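You operate a simulated robot arm through the tools that you are given. There is no shell and no other tool. Be economical: measure what you need, move in short steps, check, and stop when the job is done.

The job below is to be done with a simulated robot arm. You get a single attempt, and the scene is never put back.

## Task
Put the potato on to steam over the saucepan.
Fine: lid off on to the extra burner, saucepan across to the rapid burner, steamer basket down into it, then light on medium and leave it burning.
Where things are to end (x, y in the base frame): saucepan within 0.03 m of [0.65, -0.01].

Only the result counts: the job must be done as asked and must still hold three seconds after the hand-in. Knocking over, shifting, dropping, spilling or breaking anything else fails it. A push-on lid holds only when it is set on centred and level and pressed home; a screw cap is set on level and turned clockwise until tight.

## Robot
A 6-joint arm with a two-finger parallel gripper, fixed in place. Base frame: the origin is at the foot of the arm, x ahead of it, y to its left, z up; the work surface is at about z = 0.91. Readings come in m, rad, newtons and seconds.
With the tool pointing down near the work surface it reaches from about 0.36 to 0.76 m from the base axis. Its first joint turns from -1.152 to 1.152 rad. Payload 2.45 kg.
Tool frame: the origin (TCP) lies between the finger pads and is the grasp point; the fingertips stand 0.024 m ahead of it; z points along the fingers, y is the line along which they close. The gripper opens to 0.068 m. The fingers are 0.017 m wide and 0.01 m thick; the gripper's body (0.04 by 0.07 m) begins 0.041 m behind the TCP.
Orientation is that of the tool frame in the base frame, as a unit quaternion [x, y, z, w]. With the fingers straight down and closing along the base's y, the tool's x points along the base's -x, its y along +y and its z along -z.

## Interface
- The arm moves only by the tool step_arm. Its arguments are lists of equal length, an entry for each row: "xyz": the shift along the base's x, y, z in m, a list of three; "dr": the turn, a rotation vector about the base's x, y, z in rad, a list of three; "gripper": the finger opening in m, from 0 to 0.068. In form: {"xyz": [[tx, ty, tz], ...], "dr": [[rx, ry, rz], ...], "gripper": [gripper, ...]}. A call has 1 to 10 rows; each row shifts and turns the commanded pose from where the row before left it. A row lasts 0.2 s, in which the tool goes at most 0.05 m and 0.15 rad; a call with a longer step from one row to the next is refused whole, and so is a gripper value outside its range. A pose out of reach is approached as far as the arm can. The call stops where the force on the tool passes 40 N (or 10 N more than at its start, if that is more) or the arm is blocked; 0.2 s more then pass. The fingers move at their own pace (about 0.108 m/s each) and stop on an object; they squeeze with about 37 N. The grip force told is the motor's: it shows also when the fingers shut on nothing. Time passes only in rows, and 0.2 s behind the last, so rows that do not move let the fingers close. The reply holds the time, the measured pose of the TCP, the force on the tool along the base axes, the opening and the grip force, in the units named above and with some noise, with the torque about the TCP (base axes, N m) and any sound that the robot's microphone picked up.
- Cameras (640 x 400 px; columns grow to the right, rows downward): "scene" is fixed at [0.164, 0.4084, 1.4734]; the picture's right is [-0.80, -0.60, 0.00], its down [-0.29, 0.39, -0.87] and it looks along [0.52, -0.70, -0.49] (base axes); focal length 241 px, centre (320, 200). "wrist" rides on the gripper at [0.084, 0.011, -0.075] in the tool frame; the picture's right is [-0.13, 0.99, 0.00], its down [-0.60, -0.08, -0.79] and it looks along [-0.79, -0.10, 0.61] (tool axes); focal length 251 px, centre (320, 200). There is no depth. A picture from a camera that has moved, and an enlarged one, comes with that camera's place and axes in the base frame and with its lens.
- capture(camera): a new picture of that camera. The clock stands still meanwhile.
- enlarge(camera, box): a new picture of the part [left, top, right, bottom] of that camera's present view, enlarged. The clock stands still meanwhile.
- sign_off(): hands the job in; it is judged then, once.

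Work in short steps. Places have to be worked out from the pictures, the camera data and where the tool is seen: move nearer, look again, correct. Check each grasp and each placing, and mend what went wrong. You have 120 turns and 76 pictures in all, those below and enlarged ones among them. Open the gripper and draw the arm clear of the work before you hand the job in, unless the task says otherwise; then end with one line.

The tools are called as name(argument=value, ...) on one line, values as JSON. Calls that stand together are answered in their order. step_arm: Moves the arm, as the interface text tells. Its arguments: {"type":"object","properties":{"xyz":{"type":"array"},"dr":{"type":"array"},"gripper":{"type":"array"}},"required":["xyz","dr","gripper"]} The other tools are called the same way: capture (camera) takes a picture; enlarge (camera, box) takes an enlarged picture of a part of a camera's view; sign_off () hands the job in.

At the start:

```text
t: 0.0
ee_pos: [0.3636, -0.2408, 1.3223]
tcp_rot: [-0.001, 1.0, 0.0, 0.0]
force: [0.3, 1.1, -0.3]
wrist_torque: [-0.01, 0.05, 0.02]
finger_gap: 0.0678
gripper_force: 0.0
```

scene: 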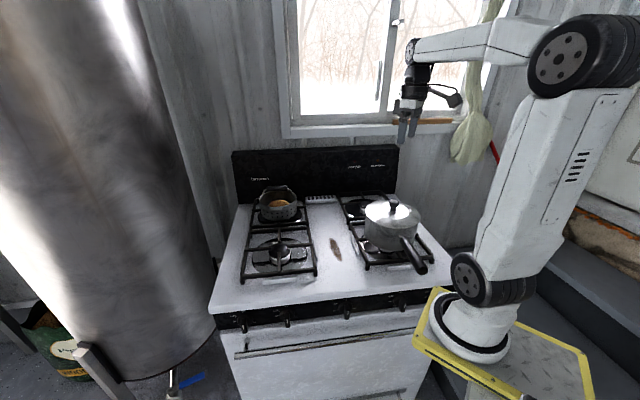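
wrist: 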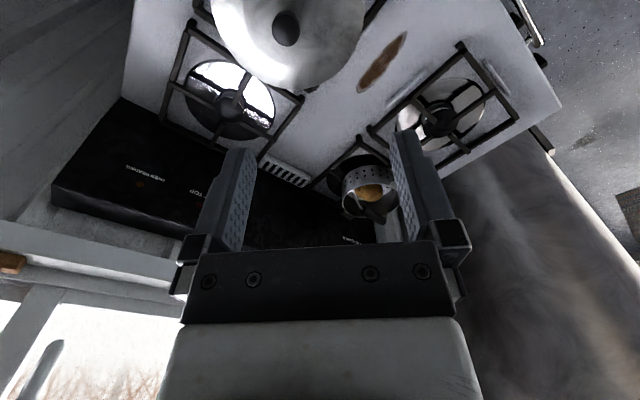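

I'll look closer at the stove first, from the fixed camera.

enlarge(camera="scene", box=[200, 140, 460, 302])

enlarge(camera="scene", box=[205, 270, 445, 420])

enlarge(camera="wrist", box=[120, 0, 560, 275])

```text
2.46 times, centred on (330, 221) of scene
camera zoom: at [0.164, 0.4084, 1.4734], right [-0.8, -0.6, 0.0], down [-0.29, 0.39, -0.87], along [0.52, -0.7, -0.49], focal length 594 px, centre (295, 148)
```

zoom: 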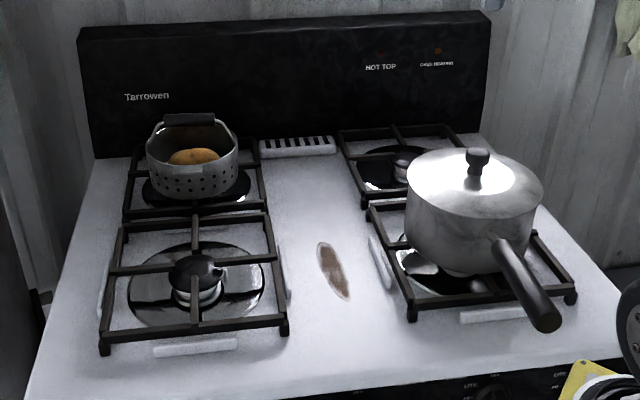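

```text
refused: 420 is not a number from 0 to 400
```

```text
1.45 times, centred on (340, 138) of wrist
camera zoom: at [0.2807, -0.2291, 1.3967], right [0.13, 0.99, 0.0], down [0.6, -0.08, 0.79], along [0.79, -0.1, -0.61], focal length 366 px, centre (291, 291)
```

zoom: 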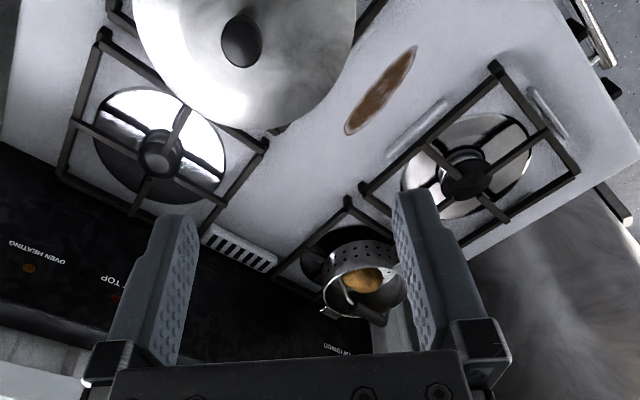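

The rapid-burner target matches the empty front-left burner. Next I'll read the knobs and burner labels.

enlarge(camera="scene", box=[210, 285, 330, 360])

enlarge(camera="scene", box=[320, 270, 440, 345])

enlarge(camera="scene", box=[235, 170, 325, 226])

```text
5.33 times, centred on (270, 322) of scene
camera zoom: at [0.164, 0.4084, 1.4734], right [-0.8, -0.6, 0.0], down [-0.29, 0.39, -0.87], along [0.52, -0.7, -0.49], focal length 1286 px, centre (587, -453)
```

zoom: 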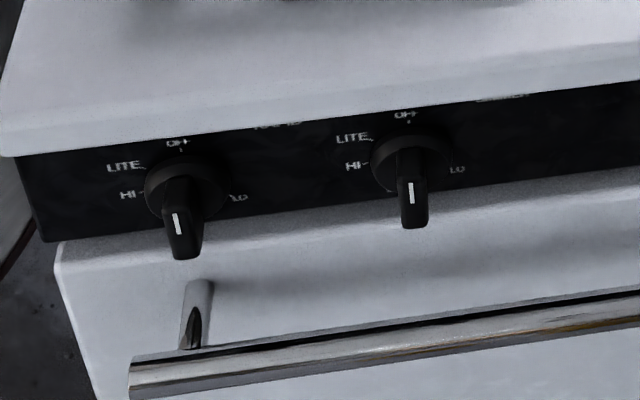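

```text
5.33 times, centred on (380, 308) of scene
camera zoom: at [0.164, 0.4084, 1.4734], right [-0.8, -0.6, 0.0], down [-0.29, 0.39, -0.87], along [0.52, -0.7, -0.49], focal length 1286 px, centre (0, -373)
```

zoom: 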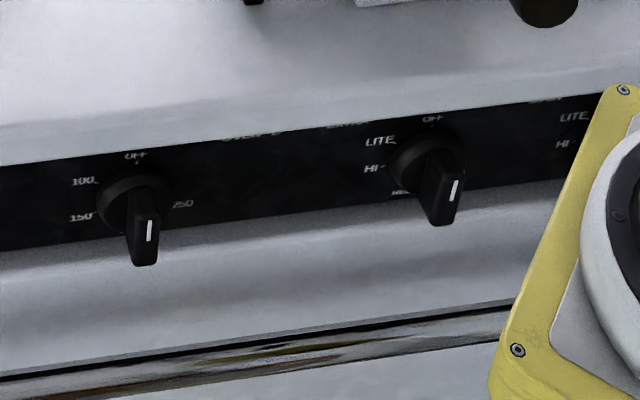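

```text
7.11 times, centred on (280, 198) of scene
camera zoom: at [0.164, 0.4084, 1.4734], right [-0.8, -0.6, 0.0], down [-0.29, 0.39, -0.87], along [0.52, -0.7, -0.49], focal length 1715 px, centre (604, 214)
```

zoom: 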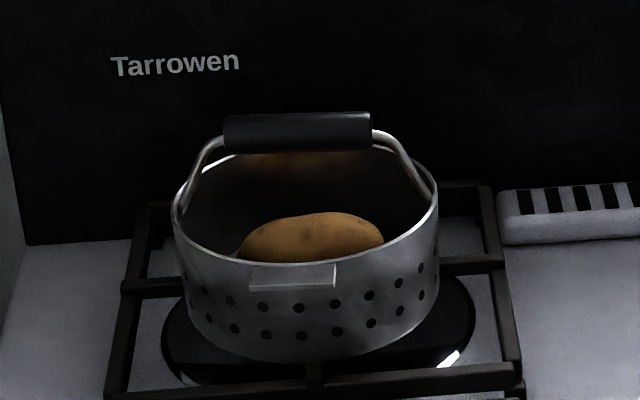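

Labels are too oblique from here, so I'll swing the wrist camera round in front of the control panel.

step_arm(xyz=[[0.01, 0.045, 0], [0.01, 0.048, 0], [0.01, 0.048, 0], [0.01, 0.048, 0], [0, 0.048, 0], [0, 0.048, 0], [0, 0.048, 0], [0, 0.048, -0.01], [0, 0.048, -0.01], [0, 0.048, -0.01]], dr=[[0, 0, 0], [0, 0, -0.1], [0, 0, -0.1], [0, 0, -0.1], [0, 0, -0.1], [0, 0, -0.1], [0, 0, -0.1], [0, 0, -0.1], [0, 0, -0.1], [0, 0, 0]], gripper=[0.068, 0.068, 0.068, 0.068, 0.068, 0.068, 0.068, 0.068, 0.068, 0.068])

```text
t: 2.2
ee_pos: [0.4049, 0.2399, 1.2909]
tcp_rot: [0.39, 0.921, 0.0, 0.0]
force: [0.3, -0.2, -0.2]
wrist_torque: [-0.03, -0.01, 0.02]
finger_gap: 0.0678
gripper_force: 0.1
```

The swing went fine; now I'll descend in front of the panel.

step_arm(xyz=[[-0.01, 0.015, -0.045], [-0.01, 0.015, -0.045], [-0.01, 0.015, -0.045], [-0.01, 0.015, -0.045], [-0.01, 0.015, -0.045], [-0.01, 0.01, -0.045]], dr=[[0, 0, 0], [0, 0, 0], [0, 0, 0], [0, 0, 0], [0, 0, 0], [0, 0, 0]], gripper=[0.068, 0.068, 0.068, 0.068, 0.068, 0.068])

capture(camera="wrist")

capture(camera="scene")

```text
t: 3.6
ee_pos: [0.3417, 0.3232, 1.0195]
tcp_rot: [0.389, 0.921, 0.0, 0.0]
force: [0.3, 0.8, -0.7]
wrist_torque: [0.01, -0.01, 0.03]
finger_gap: 0.0679
gripper_force: 0.0
```

```text
68 pictures are left
camera wrist: at [0.2919, 0.3904, 1.0945], right [0.8, 0.6, 0.0], down [0.36, -0.49, 0.79], along [0.47, -0.64, -0.61], focal length 251 px, centre (320, 200)
```

wrist: 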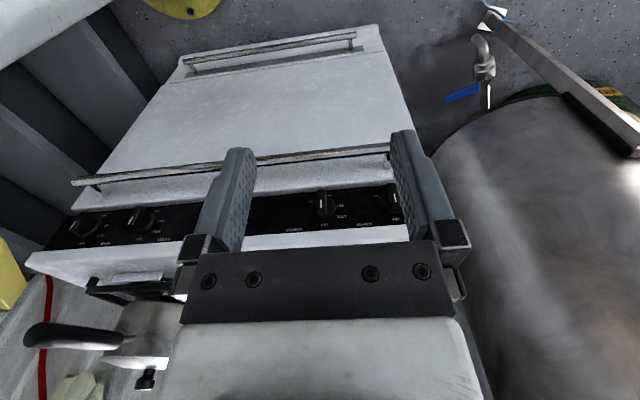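

```text
67 pictures are left
```

scene: 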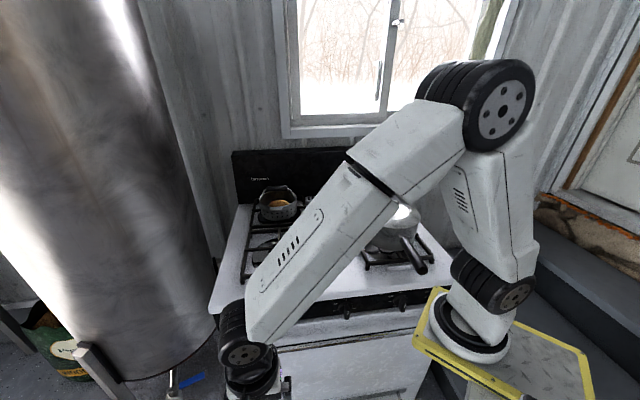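

Labels are visible between the fingers; I'll zoom on them.

enlarge(camera="wrist", box=[250, 165, 410, 265])

enlarge(camera="wrist", box=[50, 170, 220, 276])

```text
4.00 times, centred on (330, 215) of wrist
camera zoom: at [0.2919, 0.3904, 1.0945], right [0.8, 0.6, 0.0], down [0.36, -0.49, 0.79], along [0.47, -0.64, -0.61], focal length 1006 px, centre (280, 140)
```

zoom: 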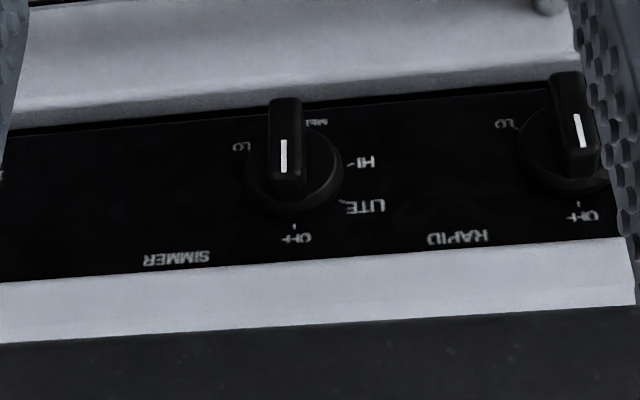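

```text
3.76 times, centred on (135, 223) of wrist
camera zoom: at [0.2919, 0.3904, 1.0945], right [0.8, 0.6, 0.0], down [0.36, -0.49, 0.79], along [0.47, -0.64, -0.61], focal length 947 px, centre (1016, 113)
```

zoom: 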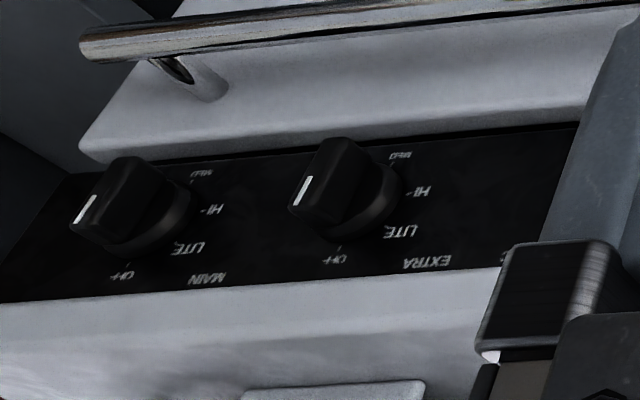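

Outer-left knob is RAPID (front-left), and the free back-right burner is EXTRA. I'll go back up and over to the lid.

step_arm(xyz=[[0.01, -0.01, 0.048], [0.01, -0.01, 0.048], [0.01, -0.01, 0.048], [0.01, -0.02, 0.045], [0.01, -0.03, 0.03], [0, -0.048, 0.0], [0, -0.048, 0], [0, -0.048, 0.0], [0, -0.048, 0.0], [0, -0.048, 0]], dr=[[0, 0, 0], [0, 0, 0], [0, 0, 0.1], [0, 0, 0.1], [0, 0, 0.1], [0, 0, 0.1], [0, 0, 0.1], [0, 0, 0.1], [0, 0, 0.1], [0, 0, 0.1]], gripper=[0.068, 0.068, 0.068, 0.068, 0.068, 0.068, 0.068, 0.068, 0.068, 0.068])

step_arm(xyz=[[-0.01, -0.048, 0.0], [-0.015, -0.048, 0], [-0.015, -0.048, 0.0], [-0.015, -0.048, -0.0], [-0.005, -0.03, 0]], dr=[[0, 0, 0], [0, 0, 0], [0, 0, 0], [0, 0, 0], [0, 0, 0]], gripper=[0.068, 0.068, 0.068, 0.068, 0.068])

capture(camera="wrist")

```text
refused: row 4 steps farther than a row can; nothing moved
```

```text
refused: row 2 steps farther than a row can; nothing moved
```

```text
64 pictures are left
camera wrist: at [0.2919, 0.3904, 1.0945], right [0.8, 0.6, 0.0], down [0.36, -0.49, 0.79], along [0.47, -0.64, -0.61], focal length 251 px, centre (320, 200)
```

wrist: 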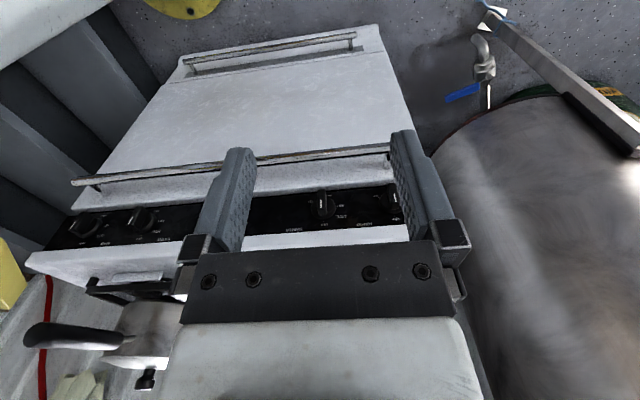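

Both were refused because a step was too long, and nothing moved. I'll redo it with shorter rows.

step_arm(xyz=[[0.01, -0.01, 0.045], [0.01, -0.01, 0.045], [0.01, -0.01, 0.045], [0.01, -0.02, 0.04], [0.01, -0.03, 0.03], [0.01, -0.04, 0.02], [0, -0.048, 0.02], [0, -0.048, 0.0], [0, -0.048, 0.0], [0, -0.048, 0]], dr=[[0, 0, 0], [0, 0, 0], [0, 0, 0.1], [0, 0, 0.1], [0, 0, 0.1], [0, 0, 0.1], [0, 0, 0.1], [0, 0, 0.1], [0, 0, 0.1], [0, 0, 0.1]], gripper=[0.068, 0.068, 0.068, 0.068, 0.068, 0.068, 0.068, 0.068, 0.068, 0.068])

step_arm(xyz=[[-0.01, -0.046, 0.0], [-0.01, -0.046, 0], [-0.01, -0.046, 0.0], [-0.01, -0.046, 0.0], [-0.01, -0.046, 0]], dr=[[0, 0, 0], [0, 0, 0], [0, 0, 0], [0, 0, 0], [0, 0, 0]], gripper=[0.068, 0.068, 0.068, 0.068, 0.068])

capture(camera="wrist")

```text
refused: row 7 steps farther than a row can; nothing moved
```

```text
t: 4.8
ee_pos: [0.3267, 0.1071, 1.027]
tcp_rot: [0.389, 0.921, -0.001, -0.001]
force: [0.4, 0.0, 0.7]
wrist_torque: [0.03, -0.02, 0.01]
finger_gap: 0.068
gripper_force: 0.0
out of reach, approached as far as the arm can: row 4, 5
```

```text
63 pictures are left
camera wrist: at [0.2766, 0.1747, 1.1018], right [0.8, 0.6, 0.0], down [0.37, -0.49, 0.79], along [0.47, -0.64, -0.61], focal length 251 px, centre (320, 200)
```

wrist: 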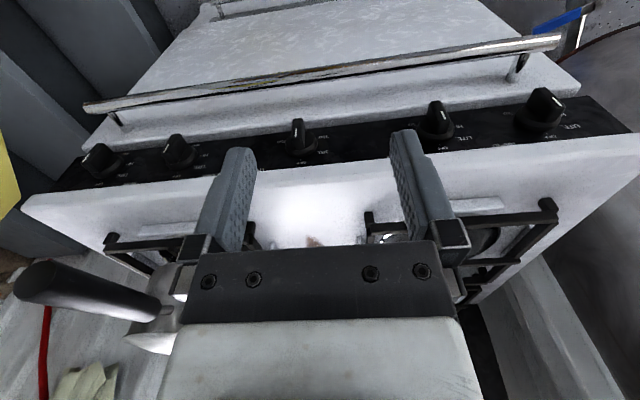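

The second call ran by itself at low height, but nothing was touched. From now on I'll move one call at a time. Going straight up first.

step_arm(xyz=[[0.015, 0, 0.045], [0.015, 0, 0.045], [0.01, 0, 0.045], [0.01, 0, 0.045], [0.01, 0, 0.045], [0.0, -0.04, 0.02], [0, -0.045, 0], [0, -0.045, 0.0]], dr=[[0, 0, 0.1], [0, 0, 0.1], [0, 0, 0.1], [0, 0, 0.1], [0, 0, 0.1], [0, 0, 0.1], [0, 0, 0.1], [0, 0, 0.1]], gripper=[0.068, 0.068, 0.068, 0.068, 0.068, 0.068, 0.068, 0.068])

```text
t: 6.6
ee_pos: [0.3847, -0.0229, 1.2714]
tcp_rot: [0.0, 1.0, -0.001, 0.0]
force: [-0.7, -0.2, 0.0]
wrist_torque: [-0.01, -0.03, -0.02]
finger_gap: 0.068
gripper_force: 0.1
```

Moving above the lid knob, with the tips still well clear of it.

step_arm(xyz=[[0, -0.045, 0], [0, -0.045, 0], [0, -0.045, 0.0], [0, -0.045, 0.0], [0, -0.045, 0], [-0.005, -0.02, -0.03], [0, 0, -0.04]], dr=[[0, 0, 0], [0, 0, 0], [0, 0, 0], [0, 0, 0], [0, 0, 0], [0, 0, 0], [0, 0, 0]], gripper=[0.068, 0.068, 0.068, 0.068, 0.068, 0.068, 0.068])

capture(camera="wrist")

capture(camera="scene")

```text
t: 8.2
ee_pos: [0.3815, -0.2695, 1.2033]
tcp_rot: [0.0, 1.0, 0.0, 0.0]
force: [-0.5, -0.5, -0.3]
wrist_torque: [0.0, 0.03, 0.0]
finger_gap: 0.0678
gripper_force: 0.2
```

```text
62 pictures are left
camera wrist: at [0.2987, -0.2584, 1.278], right [0.13, 0.99, 0.0], down [0.6, -0.08, 0.79], along [0.79, -0.1, -0.61], focal length 251 px, centre (320, 200)
```

wrist: 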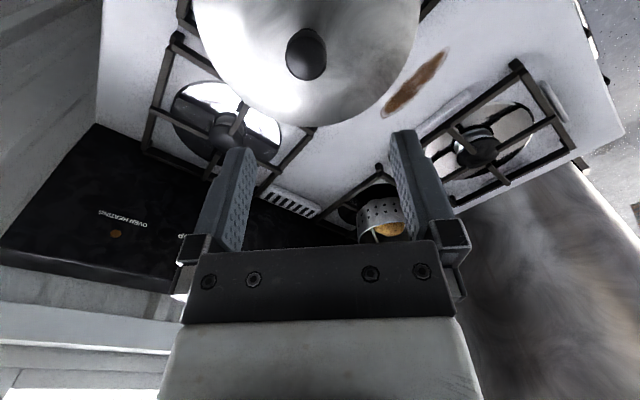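

```text
61 pictures are left
```

scene: 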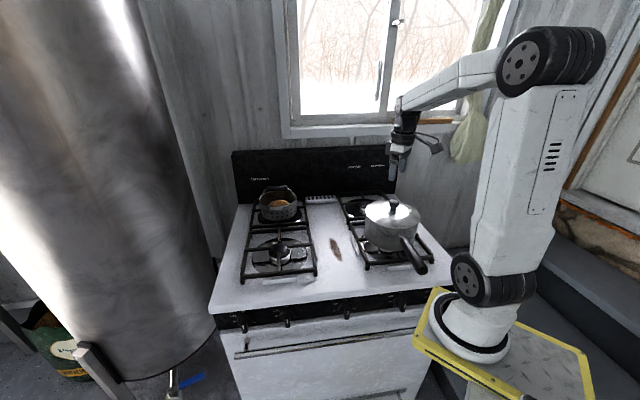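

The knob triangulates to about (0.377, -0.276, 1.08). I'll descend part way with the fingers straddling it and check.

step_arm(xyz=[[-0.004, -0.007, -0.03], [0, 0, -0.03], [0, 0, -0.025]], dr=[[0, 0, 0], [0, 0, 0], [0, 0, 0]], gripper=[0.068, 0.068, 0.068])

capture(camera="wrist")

enlarge(camera="scene", box=[330, 150, 450, 225])

```text
t: 9.0
ee_pos: [0.3758, -0.2743, 1.1162]
tcp_rot: [0.0, 1.0, 0.001, 0.001]
force: [-0.8, -0.2, 0.0]
wrist_torque: [-0.01, 0.0, -0.01]
finger_gap: 0.0681
gripper_force: 0.1
```

```text
60 pictures are left
camera wrist: at [0.2939, -0.2627, 1.1917], right [0.13, 0.99, 0.0], down [0.6, -0.08, 0.79], along [0.79, -0.1, -0.61], focal length 251 px, centre (320, 200)
```

wrist: 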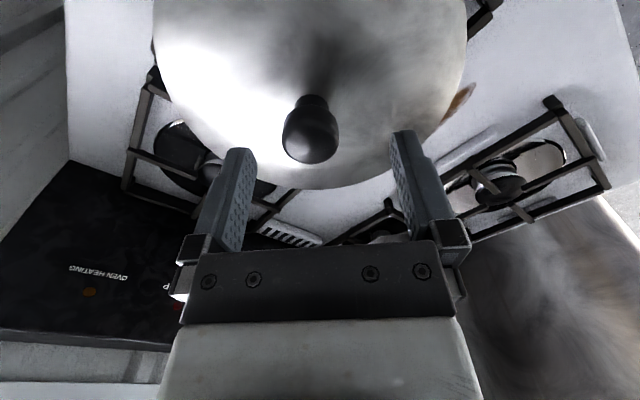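

```text
5.33 times, centred on (390, 188) of scene
camera zoom: at [0.164, 0.4084, 1.4734], right [-0.8, -0.6, 0.0], down [-0.29, 0.39, -0.87], along [0.52, -0.7, -0.49], focal length 1286 px, centre (-53, 267)
```

zoom: 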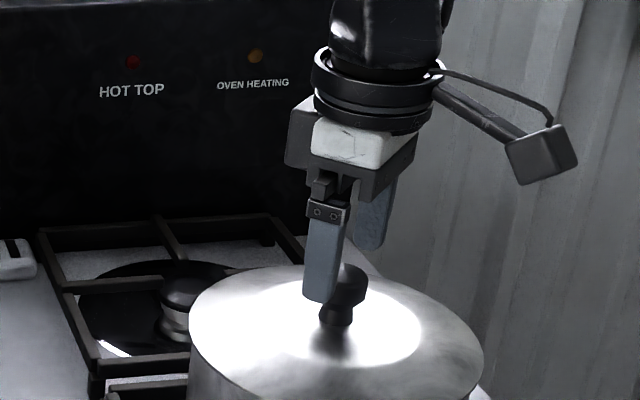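

Knob head is at z≈1.087 and between the fingers. Lowering to about 1.09 and closing.

step_arm(xyz=[[0.001, -0.002, -0.015], [0, 0, -0.011], [0, 0, 0], [0, 0, 0], [0, 0, 0]], dr=[[0, 0, 0], [0, 0, 0], [0, 0, 0], [0, 0, 0], [0, 0, 0]], gripper=[0.068, 0.068, 0.0, 0.0, 0.0])

capture(camera="wrist")

```text
t: 10.2
ee_pos: [0.3776, -0.2755, 1.0915]
tcp_rot: [0.0, 1.0, 0.001, 0.0]
force: [0.2, 0.6, 0.5]
wrist_torque: [-0.04, -0.15, 0.07]
finger_gap: 0.0293
gripper_force: 36.7
```

```text
58 pictures are left
camera wrist: at [0.2952, -0.2639, 1.1669], right [0.13, 0.99, 0.0], down [0.6, -0.08, 0.79], along [0.79, -0.1, -0.61], focal length 251 px, centre (320, 200)
```

wrist: 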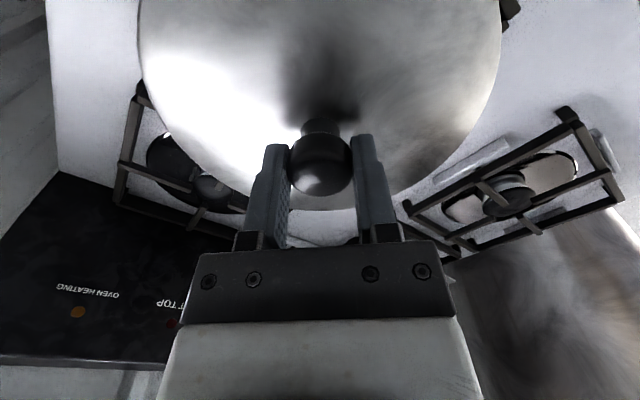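

Fingers hold the 29 mm knob, about 4 mm off its centre in x. Lifting slowly.

step_arm(xyz=[[0, 0, 0.005], [0, 0, 0.01], [0, 0, 0.02], [0, 0, 0.03]], dr=[[0, 0, 0], [0, 0, 0], [0, 0, 0], [0, 0, 0]], gripper=[0, 0, 0, 0])

capture(camera="wrist")

enlarge(camera="scene", box=[320, 140, 480, 240])

```text
t: 11.2
ee_pos: [0.3791, -0.273, 1.1565]
tcp_rot: [0.0, 1.0, 0.001, -0.001]
force: [0.5, 0.6, -1.3]
wrist_torque: [-0.01, 0.0, 0.0]
finger_gap: 0.0295
gripper_force: 36.9
```

```text
57 pictures are left
camera wrist: at [0.2952, -0.2627, 1.231], right [0.13, 0.99, 0.0], down [0.6, -0.08, 0.79], along [0.79, -0.1, -0.61], focal length 251 px, centre (320, 200)
```

wrist: 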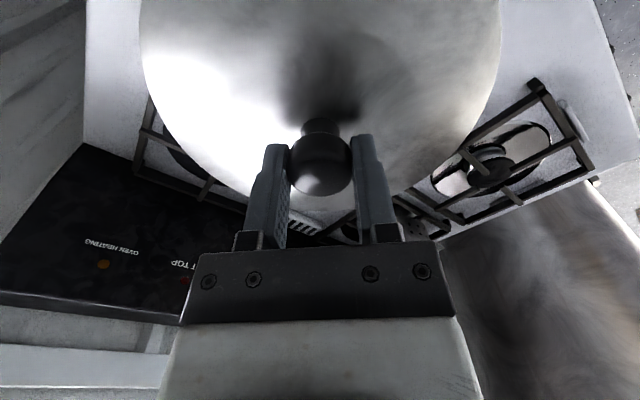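

```text
4.00 times, centred on (400, 190) of scene
camera zoom: at [0.164, 0.4084, 1.4734], right [-0.8, -0.6, 0.0], down [-0.29, 0.39, -0.87], along [0.52, -0.7, -0.49], focal length 964 px, centre (0, 240)
```

zoom: 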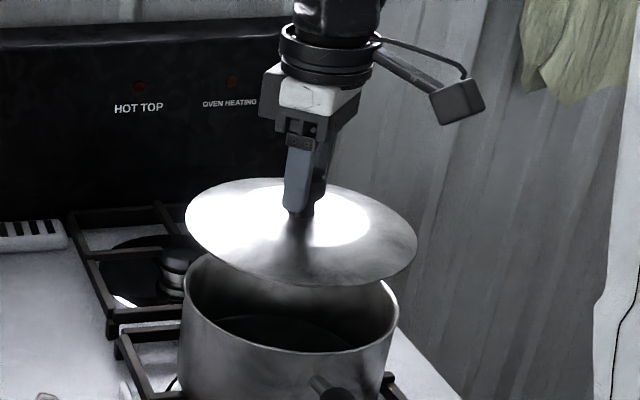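

Lid is off, about 0.13 kg and level. I estimate the EXTRA burner's centre at (0.555, -0.449), and I'm carrying the lid over there at height.

step_arm(xyz=[[0.015, -0.015, 0.015], [0.03, -0.03, 0], [0.033, -0.032, 0.0], [0.033, -0.032, 0.0], [0.033, -0.032, 0], [0.025, -0.025, 0], [0.009, -0.008, 0]], dr=[[0, 0, 0], [0, 0, 0], [0, 0, 0], [0, 0, 0], [0, 0, 0], [0, 0, 0], [0, 0, 0]], gripper=[0, 0, 0, 0, 0, 0, 0])

capture(camera="scene")

capture(camera="wrist")

```text
t: 12.8
ee_pos: [0.5569, -0.4506, 1.1703]
tcp_rot: [0.0, 1.0, 0.001, -0.001]
force: [-0.3, -0.5, -1.7]
wrist_torque: [0.04, -0.01, 0.04]
finger_gap: 0.0295
gripper_force: 36.9
```

```text
55 pictures are left
```

scene: 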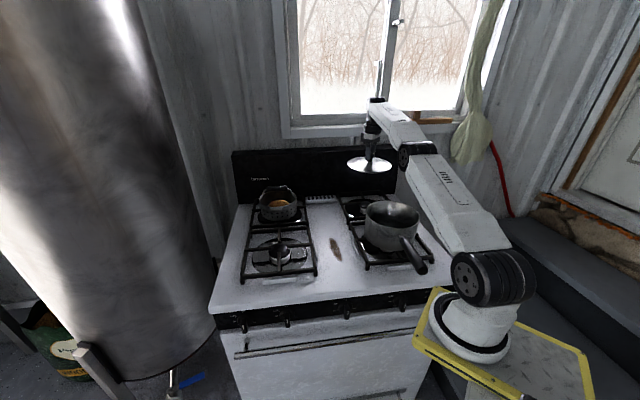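

```text
54 pictures are left
camera wrist: at [0.4742, -0.4385, 1.2461], right [0.13, 0.99, 0.0], down [0.61, -0.08, 0.79], along [0.79, -0.1, -0.61], focal length 251 px, centre (320, 200)
```

wrist: 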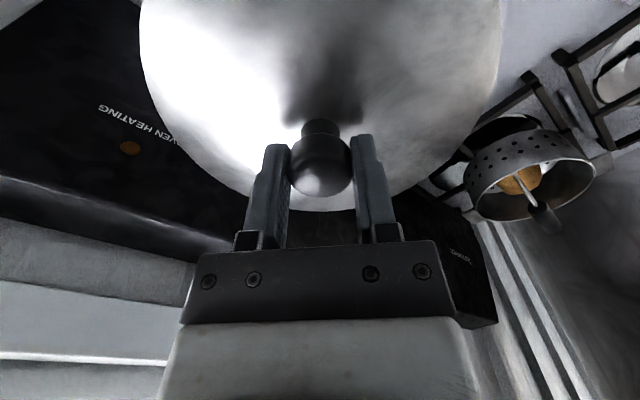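

Projection of the burner agrees within about 1 cm. Lowering the lid.

step_arm(xyz=[[-0.002, 0.003, -0.035], [0, 0, -0.035], [0, 0, -0.03], [0, 0, -0.02]], dr=[[0, 0, 0], [0, 0, 0], [0, 0, 0], [0, 0, 0]], gripper=[0, 0, 0, 0])

enlarge(camera="scene", box=[300, 130, 440, 218])

```text
t: 13.8
ee_pos: [0.5542, -0.4458, 1.0497]
tcp_rot: [-0.001, 1.0, 0.0, 0.0]
force: [-0.2, -0.1, -2.2]
wrist_torque: [-0.03, -0.04, 0.03]
finger_gap: 0.0296
gripper_force: 37.7
```

```text
4.55 times, centred on (370, 174) of scene
camera zoom: at [0.164, 0.4084, 1.4734], right [-0.8, -0.6, 0.0], down [-0.29, 0.39, -0.87], along [0.52, -0.7, -0.49], focal length 1096 px, centre (93, 318)
```

zoom: 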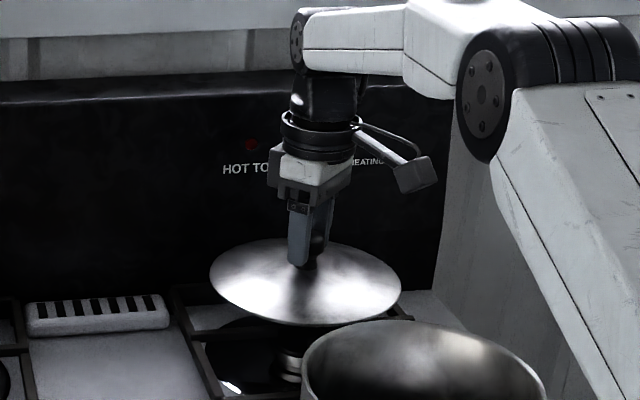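

Well aligned. Lowering in small steps until contact.

step_arm(xyz=[[0, 0, -0.01], [0, 0, -0.01], [0, 0, -0.008], [0, 0, -0.006], [0, 0, -0.006]], dr=[[0, 0, 0], [0, 0, 0], [0, 0, 0], [0, 0, 0], [0, 0, 0]], gripper=[0, 0, 0, 0, 0])

enlarge(camera="scene", box=[300, 130, 440, 218])

```text
t: 15.0
ee_pos: [0.5549, -0.4468, 1.0115]
tcp_rot: [0.001, 1.0, 0.0, 0.0]
force: [-0.4, 0.3, -2.4]
wrist_torque: [0.02, 0.0, -0.01]
finger_gap: 0.0295
gripper_force: 37.1
```

```text
4.55 times, centred on (370, 174) of scene
camera zoom: at [0.164, 0.4084, 1.4734], right [-0.8, -0.6, 0.0], down [-0.29, 0.39, -0.87], along [0.52, -0.7, -0.49], focal length 1096 px, centre (93, 318)
```

zoom: 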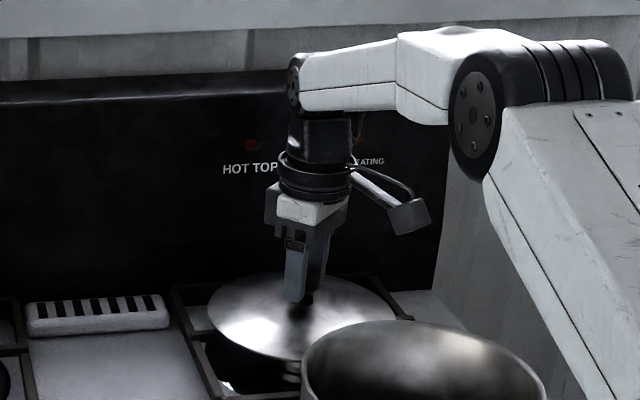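

Still hanging free; continuing down.

step_arm(xyz=[[0, 0, -0.005], [0, 0, -0.005], [0, 0, -0.004], [0, 0, -0.004], [0, 0, -0.004], [0, 0, -0.003]], dr=[[0, 0, 0], [0, 0, 0], [0, 0, 0], [0, 0, 0], [0, 0, 0], [0, 0, 0]], gripper=[0, 0, 0, 0, 0, 0])

enlarge(camera="scene", box=[300, 130, 440, 218])

```text
t: 16.4
ee_pos: [0.557, -0.448, 0.9938]
tcp_rot: [0.0, 1.0, -0.005, 0.004]
force: [1.2, 0.3, 3.5]
wrist_torque: [0.18, 0.3, 0.02]
finger_gap: 0.0295
gripper_force: 37.4
stopped in row 6: the force on the tool passed its limit at 41 N (the readings are from after the stop); the commanded pose is now the measured one
```

```text
4.55 times, centred on (370, 174) of scene
camera zoom: at [0.164, 0.4085, 1.4734], right [-0.8, -0.6, 0.0], down [-0.29, 0.39, -0.87], along [0.52, -0.7, -0.49], focal length 1096 px, centre (93, 318)
```

zoom: 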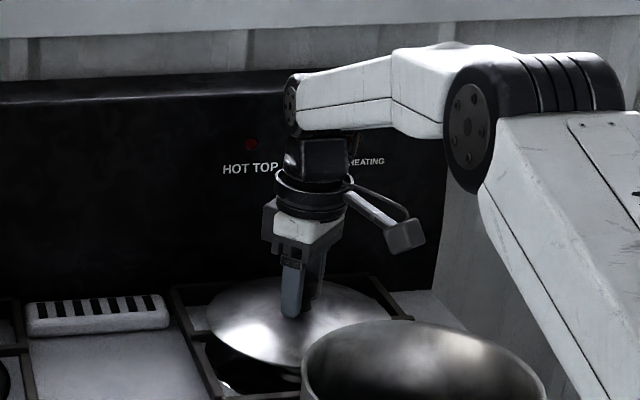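

The lid has contacted the grate and sits level. Opening and rising straight up.

step_arm(xyz=[[0, 0, 0], [0, 0, 0], [0, 0, 0.02], [0, 0, 0.04], [0, 0, 0.045], [0, 0, 0.045], [0, 0, 0.045]], dr=[[0, 0, 0], [0, 0, 0], [0, 0, 0], [0, 0, 0], [0, 0, 0], [0, 0, 0], [0, 0, 0]], gripper=[0.06, 0.068, 0.068, 0.068, 0.068, 0.068, 0.068])

capture(camera="wrist")

enlarge(camera="scene", box=[325, 170, 445, 245])

```text
t: 18.0
ee_pos: [0.5545, -0.4478, 1.1904]
tcp_rot: [0.0, 1.0, -0.006, 0.005]
force: [-0.2, 1.0, 3.7]
wrist_torque: [-0.03, -0.01, 0.0]
finger_gap: 0.068
gripper_force: 0.1
```

```text
50 pictures are left
camera wrist: at [0.4716, -0.4355, 1.2646], right [0.13, 0.99, -0.01], down [0.6, -0.07, 0.8], along [0.79, -0.11, -0.6], focal length 251 px, centre (320, 200)
```

wrist: 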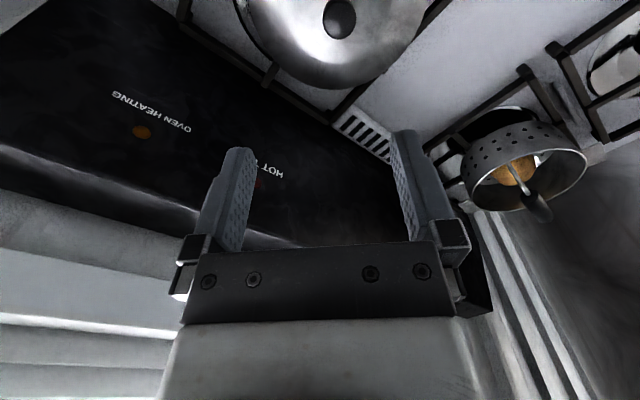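

```text
5.33 times, centred on (385, 208) of scene
camera zoom: at [0.1637, 0.4087, 1.4733], right [-0.8, -0.6, 0.0], down [-0.29, 0.39, -0.87], along [0.52, -0.7, -0.49], focal length 1286 px, centre (-27, 160)
```

zoom: 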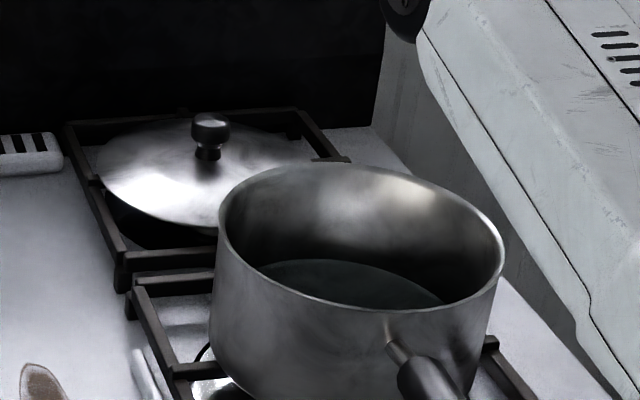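

The lid sits well on EXTRA. The pan's rim centre is about (0.369, -0.267, 1.04), it's roughly 0.175 m across and has water in it. I'll take it by the +y rim, which keeps the lever short and the pan level. First I'll straighten the tool and move above that rim.

step_arm(xyz=[[-0.015, 0.025, 0], [-0.023, 0.034, 0], [-0.023, 0.034, 0], [-0.023, 0.034, 0], [-0.023, 0.034, 0], [-0.023, 0.034, 0], [-0.023, 0.034, 0], [-0.023, 0.034, 0], [-0.01, 0.005, -0.02]], dr=[[0.012, 0.01, 0], [0, 0, 0], [0, 0, 0], [0, 0, 0], [0, 0, 0], [0, 0, 0], [0, 0, 0], [0, 0, 0], [0, 0, 0]], gripper=[0.068, 0.068, 0.068, 0.068, 0.068, 0.068, 0.068, 0.068, 0.068])

capture(camera="wrist")

```text
t: 20.0
ee_pos: [0.5553, -0.446, 1.1822]
tcp_rot: [0.001, 1.0, 0.002, -0.002]
force: [0.7, -0.2, 0.0]
wrist_torque: [0.02, -0.03, -0.02]
finger_gap: 0.0678
gripper_force: 0.0
out of reach, approached as far as the arm can: row 1, 2, 3, 4, 5, 6, 7, 8, 9
```

```text
48 pictures are left
camera wrist: at [0.4715, -0.435, 1.2581], right [0.13, 0.99, 0.0], down [0.61, -0.08, 0.79], along [0.78, -0.1, -0.61], focal length 251 px, centre (320, 200)
```

wrist: 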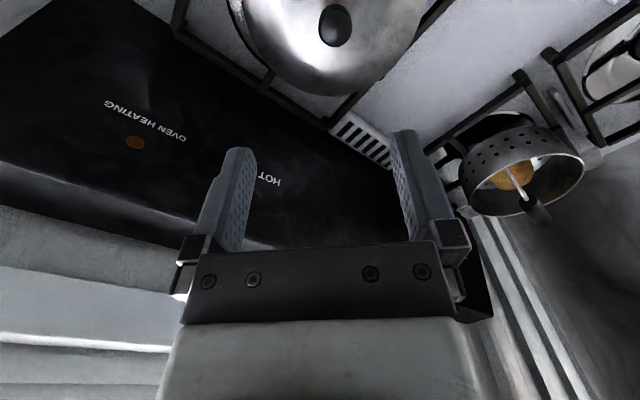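

The arm stayed where it was, so I'll check with a null row and then a small move.

step_arm(xyz=[[0, 0, 0]], dr=[[0, 0, 0]], gripper=[0.068])

```text
t: 20.4
ee_pos: [0.5549, -0.4454, 1.1815]
tcp_rot: [0.0, 1.0, 0.002, -0.002]
force: [-0.8, -0.1, -0.2]
wrist_torque: [0.01, 0.02, 0.0]
finger_gap: 0.068
gripper_force: 0.0
```

step_arm(xyz=[[-0.01, 0.01, 0], [-0.02, 0.02, 0]], dr=[[0, 0, 0], [0, 0, 0]], gripper=[0.068, 0.068])

```text
t: 21.0
ee_pos: [0.5532, -0.446, 1.1852]
tcp_rot: [0.0, 1.0, 0.001, -0.002]
force: [-1.0, -1.1, -1.3]
wrist_torque: [0.02, 0.03, -0.01]
finger_gap: 0.0679
gripper_force: 0.1
out of reach, approached as far as the arm can: row 1, 2
```

step_arm(xyz=[[0, 0, -0.02]], dr=[[0, 0, 0]], gripper=[0.068])

capture(camera="scene")

```text
t: 21.4
ee_pos: [0.5563, -0.4495, 1.1658]
tcp_rot: [0.0, 1.0, 0.001, -0.001]
force: [0.3, 0.7, -0.2]
wrist_torque: [-0.02, 0.01, 0.02]
finger_gap: 0.0681
gripper_force: 0.1
out of reach, approached as far as the arm can: row 1
```

```text
47 pictures are left
```

scene: 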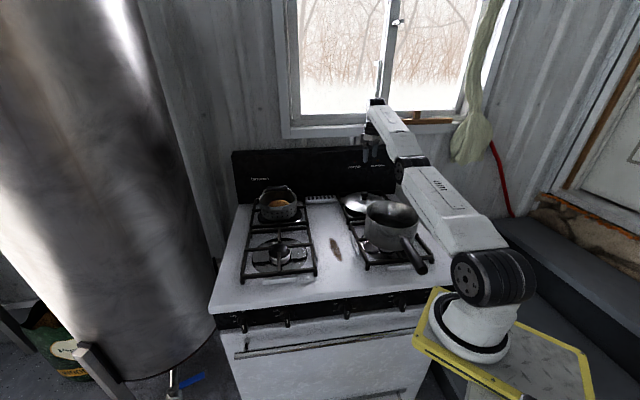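

Going down worked, so I was probably at the edge of the envelope. I'll try inward again from here.

step_arm(xyz=[[-0.01, 0.01, 0.0], [-0.02, 0.02, 0.0]], dr=[[0, 0, 0], [0, 0, 0]], gripper=[0.068, 0.068])

```text
t: 22.0
ee_pos: [0.556, -0.4489, 1.1702]
tcp_rot: [0.0, 1.0, 0.002, -0.001]
force: [-1.3, 0.9, -0.5]
wrist_torque: [0.01, 0.0, 0.03]
finger_gap: 0.068
gripper_force: 0.1
out of reach, approached as far as the arm can: row 1, 2
```

step_arm(xyz=[[0, 0, 0], [0, 0, 0]], dr=[[0, 0, 0.1], [0, 0, 0.1]], gripper=[0.068, 0.068])

```text
t: 22.6
ee_pos: [0.5569, -0.4483, 1.1721]
tcp_rot: [-0.1, 0.995, 0.001, 0.0]
force: [0.0, 0.1, 0.2]
wrist_torque: [-0.01, 0.0, 0.04]
finger_gap: 0.0677
gripper_force: 0.0
```

Yawing by +0.2 is reachable. Trying inward with this yaw.

step_arm(xyz=[[-0.01, 0.01, 0.0], [-0.02, 0.02, 0.0], [-0.02, 0.03, 0]], dr=[[0, 0, 0], [0, 0, 0], [0, 0, 0]], gripper=[0.068, 0.068, 0.068])

```text
t: 23.4
ee_pos: [0.5559, -0.4474, 1.1754]
tcp_rot: [-0.1, 0.995, 0.001, -0.001]
force: [-0.4, -0.1, -0.2]
wrist_torque: [0.0, 0.02, 0.03]
finger_gap: 0.0679
gripper_force: 0.0
out of reach, approached as far as the arm can: row 1, 2, 3
```

step_arm(xyz=[[0, 0.02, 0.0]], dr=[[0, 0, 0]], gripper=[0.068])

enlarge(camera="scene", box=[320, 80, 560, 230])

```text
t: 23.8
ee_pos: [0.5602, -0.442, 1.1765]
tcp_rot: [-0.099, 0.995, 0.002, -0.003]
force: [-0.2, -0.3, 0.1]
wrist_torque: [-0.02, -0.01, 0.01]
finger_gap: 0.0679
gripper_force: 0.0
out of reach, approached as far as the arm can: row 1
```

```text
2.67 times, centred on (440, 155) of scene
camera zoom: at [0.164, 0.4084, 1.4734], right [-0.8, -0.6, 0.0], down [-0.29, 0.39, -0.87], along [0.52, -0.7, -0.49], focal length 643 px, centre (0, 320)
```

zoom: 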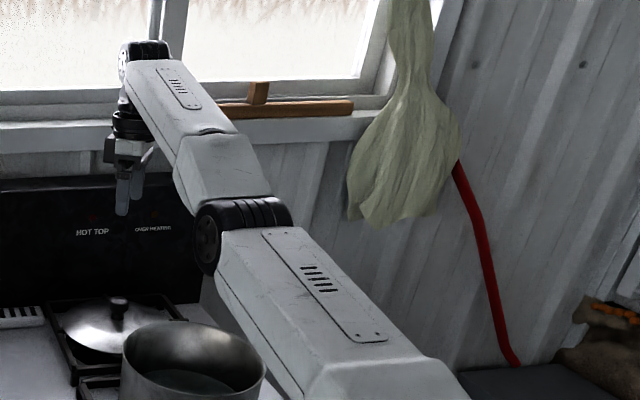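

The arm has straightened out: elbow singularity, so it can't move radially. Moving downward should bend the elbow the right way, and there's room down to about z=1.09 above the lid knob.

step_arm(xyz=[[0, 0, -0.02], [0, 0, -0.02], [0, 0, -0.02], [0, 0, -0.02]], dr=[[0, 0, 0], [0, 0, 0], [0, 0, 0], [0, 0, 0]], gripper=[0.068, 0.068, 0.068, 0.068])

```text
t: 24.8
ee_pos: [0.5731, -0.455, 1.1006]
tcp_rot: [-0.099, 0.995, 0.001, 0.0]
force: [-0.9, -0.4, 0.7]
wrist_torque: [-0.02, 0.0, 0.02]
finger_gap: 0.0679
gripper_force: 0.0
out of reach, approached as far as the arm can: row 1, 2, 3, 4
```

Still straight. I think the elbow has passed just beyond straight, so I'll push outward a little and then down to take it back through.

step_arm(xyz=[[0.015, -0.012, 0], [0.015, -0.012, 0], [0, 0, -0.015], [0, 0, -0.015], [-0.01, 0.008, -0.005], [-0.01, 0.008, 0]], dr=[[0, 0, 0], [0, 0, 0], [0, 0, 0], [0, 0, 0], [0, 0, 0], [0, 0, 0]], gripper=[0.068, 0.068, 0.068, 0.068, 0.068, 0.068])

enlarge(camera="scene", box=[320, 80, 560, 230])

```text
t: 26.2
ee_pos: [0.58, -0.4573, 1.0626]
tcp_rot: [-0.099, 0.995, 0.002, -0.001]
force: [0.4, 0.1, 0.2]
wrist_torque: [0.02, -0.01, -0.02]
finger_gap: 0.068
gripper_force: 0.0
out of reach, approached as far as the arm can: row 1, 2, 4, 5, 6
```

```text
2.67 times, centred on (440, 155) of scene
camera zoom: at [0.164, 0.4084, 1.4734], right [-0.8, -0.6, 0.0], down [-0.29, 0.39, -0.87], along [0.52, -0.7, -0.49], focal length 643 px, centre (0, 320)
```

zoom: 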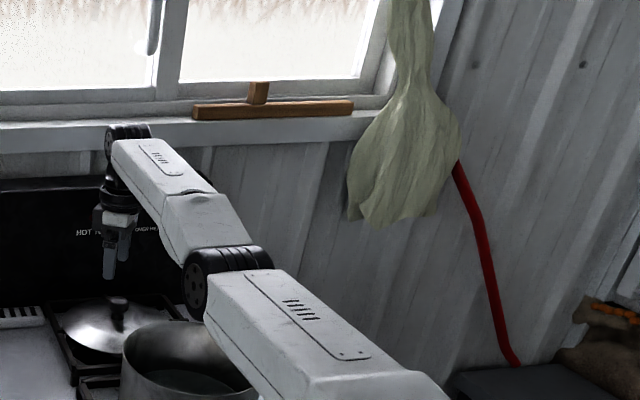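

The elbow is now below the shoulder–wrist line (flipped), and probably the wrist pitch is at its limit. I'll tilt the fingers outward to relieve it, raising slightly.

step_arm(xyz=[[0, 0, 0.01], [0, 0, 0.01], [0, 0, 0.01], [0, 0, 0.01]], dr=[[-0.062, -0.079, 0], [-0.062, -0.079, 0], [-0.062, -0.079, 0], [-0.062, -0.079, 0]], gripper=[0.068, 0.068, 0.068, 0.068])

enlarge(camera="scene", box=[320, 80, 560, 230])

```text
t: 27.2
ee_pos: [0.6234, -0.5021, 1.1144]
tcp_rot: [-0.098, 0.975, -0.137, 0.144]
force: [0.6, 0.1, -0.9]
wrist_torque: [0.01, -0.02, 0.02]
finger_gap: 0.068
gripper_force: 0.1
out of reach, approached as far as the arm can: row 1, 2, 3, 4
```

```text
2.67 times, centred on (440, 155) of scene
camera zoom: at [0.164, 0.4085, 1.4734], right [-0.8, -0.6, 0.0], down [-0.29, 0.39, -0.87], along [0.52, -0.7, -0.49], focal length 643 px, centre (0, 320)
```

zoom: 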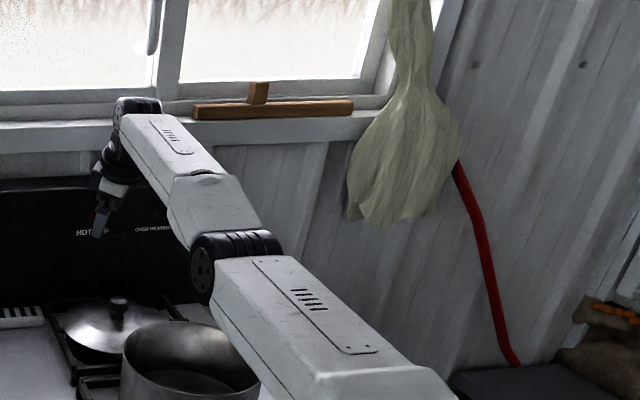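

The wrist distance is fixed by the elbow limit, so the way out is outward. I'll tilt back with the TCP held here, which pushes the wrist out and straightens the elbow.

step_arm(xyz=[[0, 0, 0], [0, 0, 0]], dr=[[0.062, 0.079, 0], [0.062, 0.079, 0]], gripper=[0.068, 0.068])

```text
t: 27.8
ee_pos: [0.6017, -0.4779, 1.1068]
tcp_rot: [-0.099, 0.99, -0.068, 0.071]
force: [0.3, 0.0, 0.1]
wrist_torque: [-0.01, 0.0, 0.02]
finger_gap: 0.0681
gripper_force: 0.1
out of reach, approached as far as the arm can: row 1, 2
```

Outward is refused too, so the arm really is at full stretch. I'll follow the outer boundary downward with no shortening asked for, so the elbow can bend the normal way.

step_arm(xyz=[[0.006, -0.005, -0.02], [0.005, -0.004, -0.02], [0.004, -0.003, -0.02], [0.0, 0.0, -0.015]], dr=[[0, 0, 0], [0, 0, 0], [0, 0, 0], [0, 0, 0]], gripper=[0.068, 0.068, 0.068, 0.068])

```text
t: 28.8
ee_pos: [0.6081, -0.4836, 1.0306]
tcp_rot: [-0.099, 0.99, -0.068, 0.072]
force: [0.2, 0.3, -0.8]
wrist_torque: [-0.03, 0.03, 0.0]
finger_gap: 0.068
gripper_force: 0.0
out of reach, approached as far as the arm can: row 1, 2, 3
```

The last row was within reach. A small inward and downward step to see if the elbow is free.

step_arm(xyz=[[-0.001, 0.001, -0.01], [-0.003, 0.002, -0.005], [-0.003, 0.002, 0]], dr=[[0, 0, 0], [0, 0, 0], [0, 0, 0]], gripper=[0.068, 0.068, 0.068])

```text
t: 29.6
ee_pos: [0.6076, -0.4859, 1.0184]
tcp_rot: [-0.099, 0.99, -0.068, 0.071]
force: [0.3, -0.9, -0.1]
wrist_torque: [0.02, 0.04, 0.0]
finger_gap: 0.0681
gripper_force: 0.0
out of reach, approached as far as the arm can: row 2, 3
```

The frames confirm the elbow has flipped into a narrow band between its limit and full stretch. I'll raise while untilting, push out to full stretch, then make a large downward chord to flip it back.

step_arm(xyz=[[0, 0, 0.04], [-0.01, 0.008, 0.04], [-0.01, 0.008, 0.04], [-0.01, 0.008, 0.03], [0.03, -0.024, 0], [0.03, -0.024, 0]], dr=[[0, 0, 0], [0.062, 0.079, 0], [0.062, 0.079, 0], [0, 0, 0], [0, 0, 0], [0, 0, 0]], gripper=[0.068, 0.068, 0.068, 0.068, 0.068, 0.068])

```text
t: 31.0
ee_pos: [0.5688, -0.4472, 1.1476]
tcp_rot: [-0.099, 0.995, 0.0, -0.001]
force: [-0.3, -0.9, -0.4]
wrist_torque: [0.04, 0.01, 0.02]
finger_gap: 0.068
gripper_force: 0.1
out of reach, approached as far as the arm can: row 2, 3, 5, 6
```

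The stretch is consistent with the elbow sitting exactly straight at its limit. Pitching the fingers inward around a near-fixed wrist should make the elbow bend, so I'll do that with inward motion.

step_arm(xyz=[[-0.022, 0.018, 0.003], [-0.022, 0.018, 0.003], [-0.024, 0.02, 0.004], [-0.026, 0.022, 0.004]], dr=[[0.085, 0.108, 0], [0.085, 0.108, 0], [0.085, 0.108, 0], [0.085, 0.108, 0]], gripper=[0.068, 0.068, 0.068, 0.068])

```text
t: 32.0
ee_pos: [0.4734, -0.3689, 1.1615]
tcp_rot: [-0.096, 0.957, 0.191, -0.197]
force: [-0.7, 0.9, -0.4]
wrist_torque: [-0.01, -0.01, 0.02]
finger_gap: 0.0679
gripper_force: 0.1
```

Free now. Continue inward a little, then untilt.

step_arm(xyz=[[-0.015, 0.012, 0.0], [-0.015, 0.015, 0.0], [-0.015, 0.02, 0], [-0.01, 0.02, 0], [-0.01, 0.02, 0], [-0.01, 0.02, 0]], dr=[[0, 0, 0], [0, 0, 0], [-0.085, -0.108, 0], [-0.085, -0.108, 0], [-0.085, -0.108, 0], [-0.085, -0.108, 0]], gripper=[0.068, 0.068, 0.068, 0.068, 0.068, 0.068])

```text
t: 33.4
ee_pos: [0.398, -0.2613, 1.1612]
tcp_rot: [-0.1, 0.995, 0.0, 0.001]
force: [-0.9, -0.4, -0.5]
wrist_torque: [0.0, -0.02, -0.02]
finger_gap: 0.0681
gripper_force: 0.0
```

Arm is back in its normal posture. Removing the yaw and going above the pan's +y rim.

step_arm(xyz=[[-0.005, 0.03, 0.0], [-0.012, 0.03, -0.01], [-0.012, 0.021, -0.01]], dr=[[0, 0, -0.1], [0, 0, -0.1], [0, 0, 0]], gripper=[0.068, 0.068, 0.068])

capture(camera="wrist")

enlarge(camera="scene", box=[330, 140, 470, 228])

```text
t: 34.2
ee_pos: [0.3693, -0.1834, 1.1403]
tcp_rot: [0.002, 1.0, 0.001, -0.001]
force: [-0.6, -0.9, 0.2]
wrist_torque: [0.02, 0.05, 0.0]
finger_gap: 0.0683
gripper_force: 0.0
```

```text
43 pictures are left
camera wrist: at [0.2866, -0.1722, 1.2161], right [0.13, 0.99, 0.0], down [0.6, -0.08, 0.79], along [0.79, -0.1, -0.61], focal length 251 px, centre (320, 200)
```

wrist: 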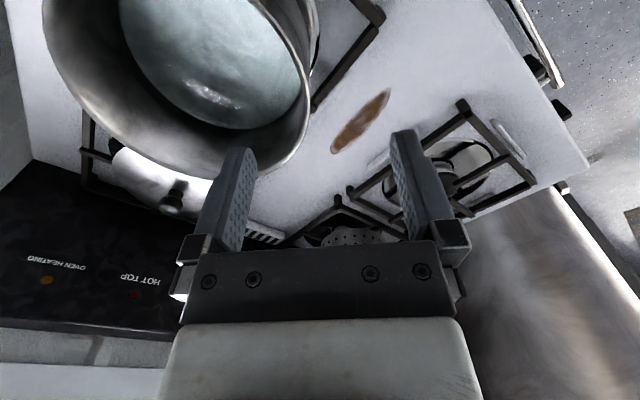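

```text
4.55 times, centred on (400, 184) of scene
camera zoom: at [0.164, 0.4084, 1.4734], right [-0.8, -0.6, 0.0], down [-0.29, 0.39, -0.87], along [0.52, -0.7, -0.49], focal length 1096 px, centre (-44, 273)
```

zoom: 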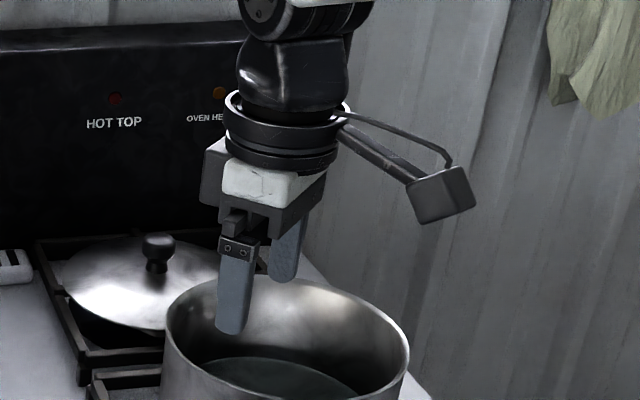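

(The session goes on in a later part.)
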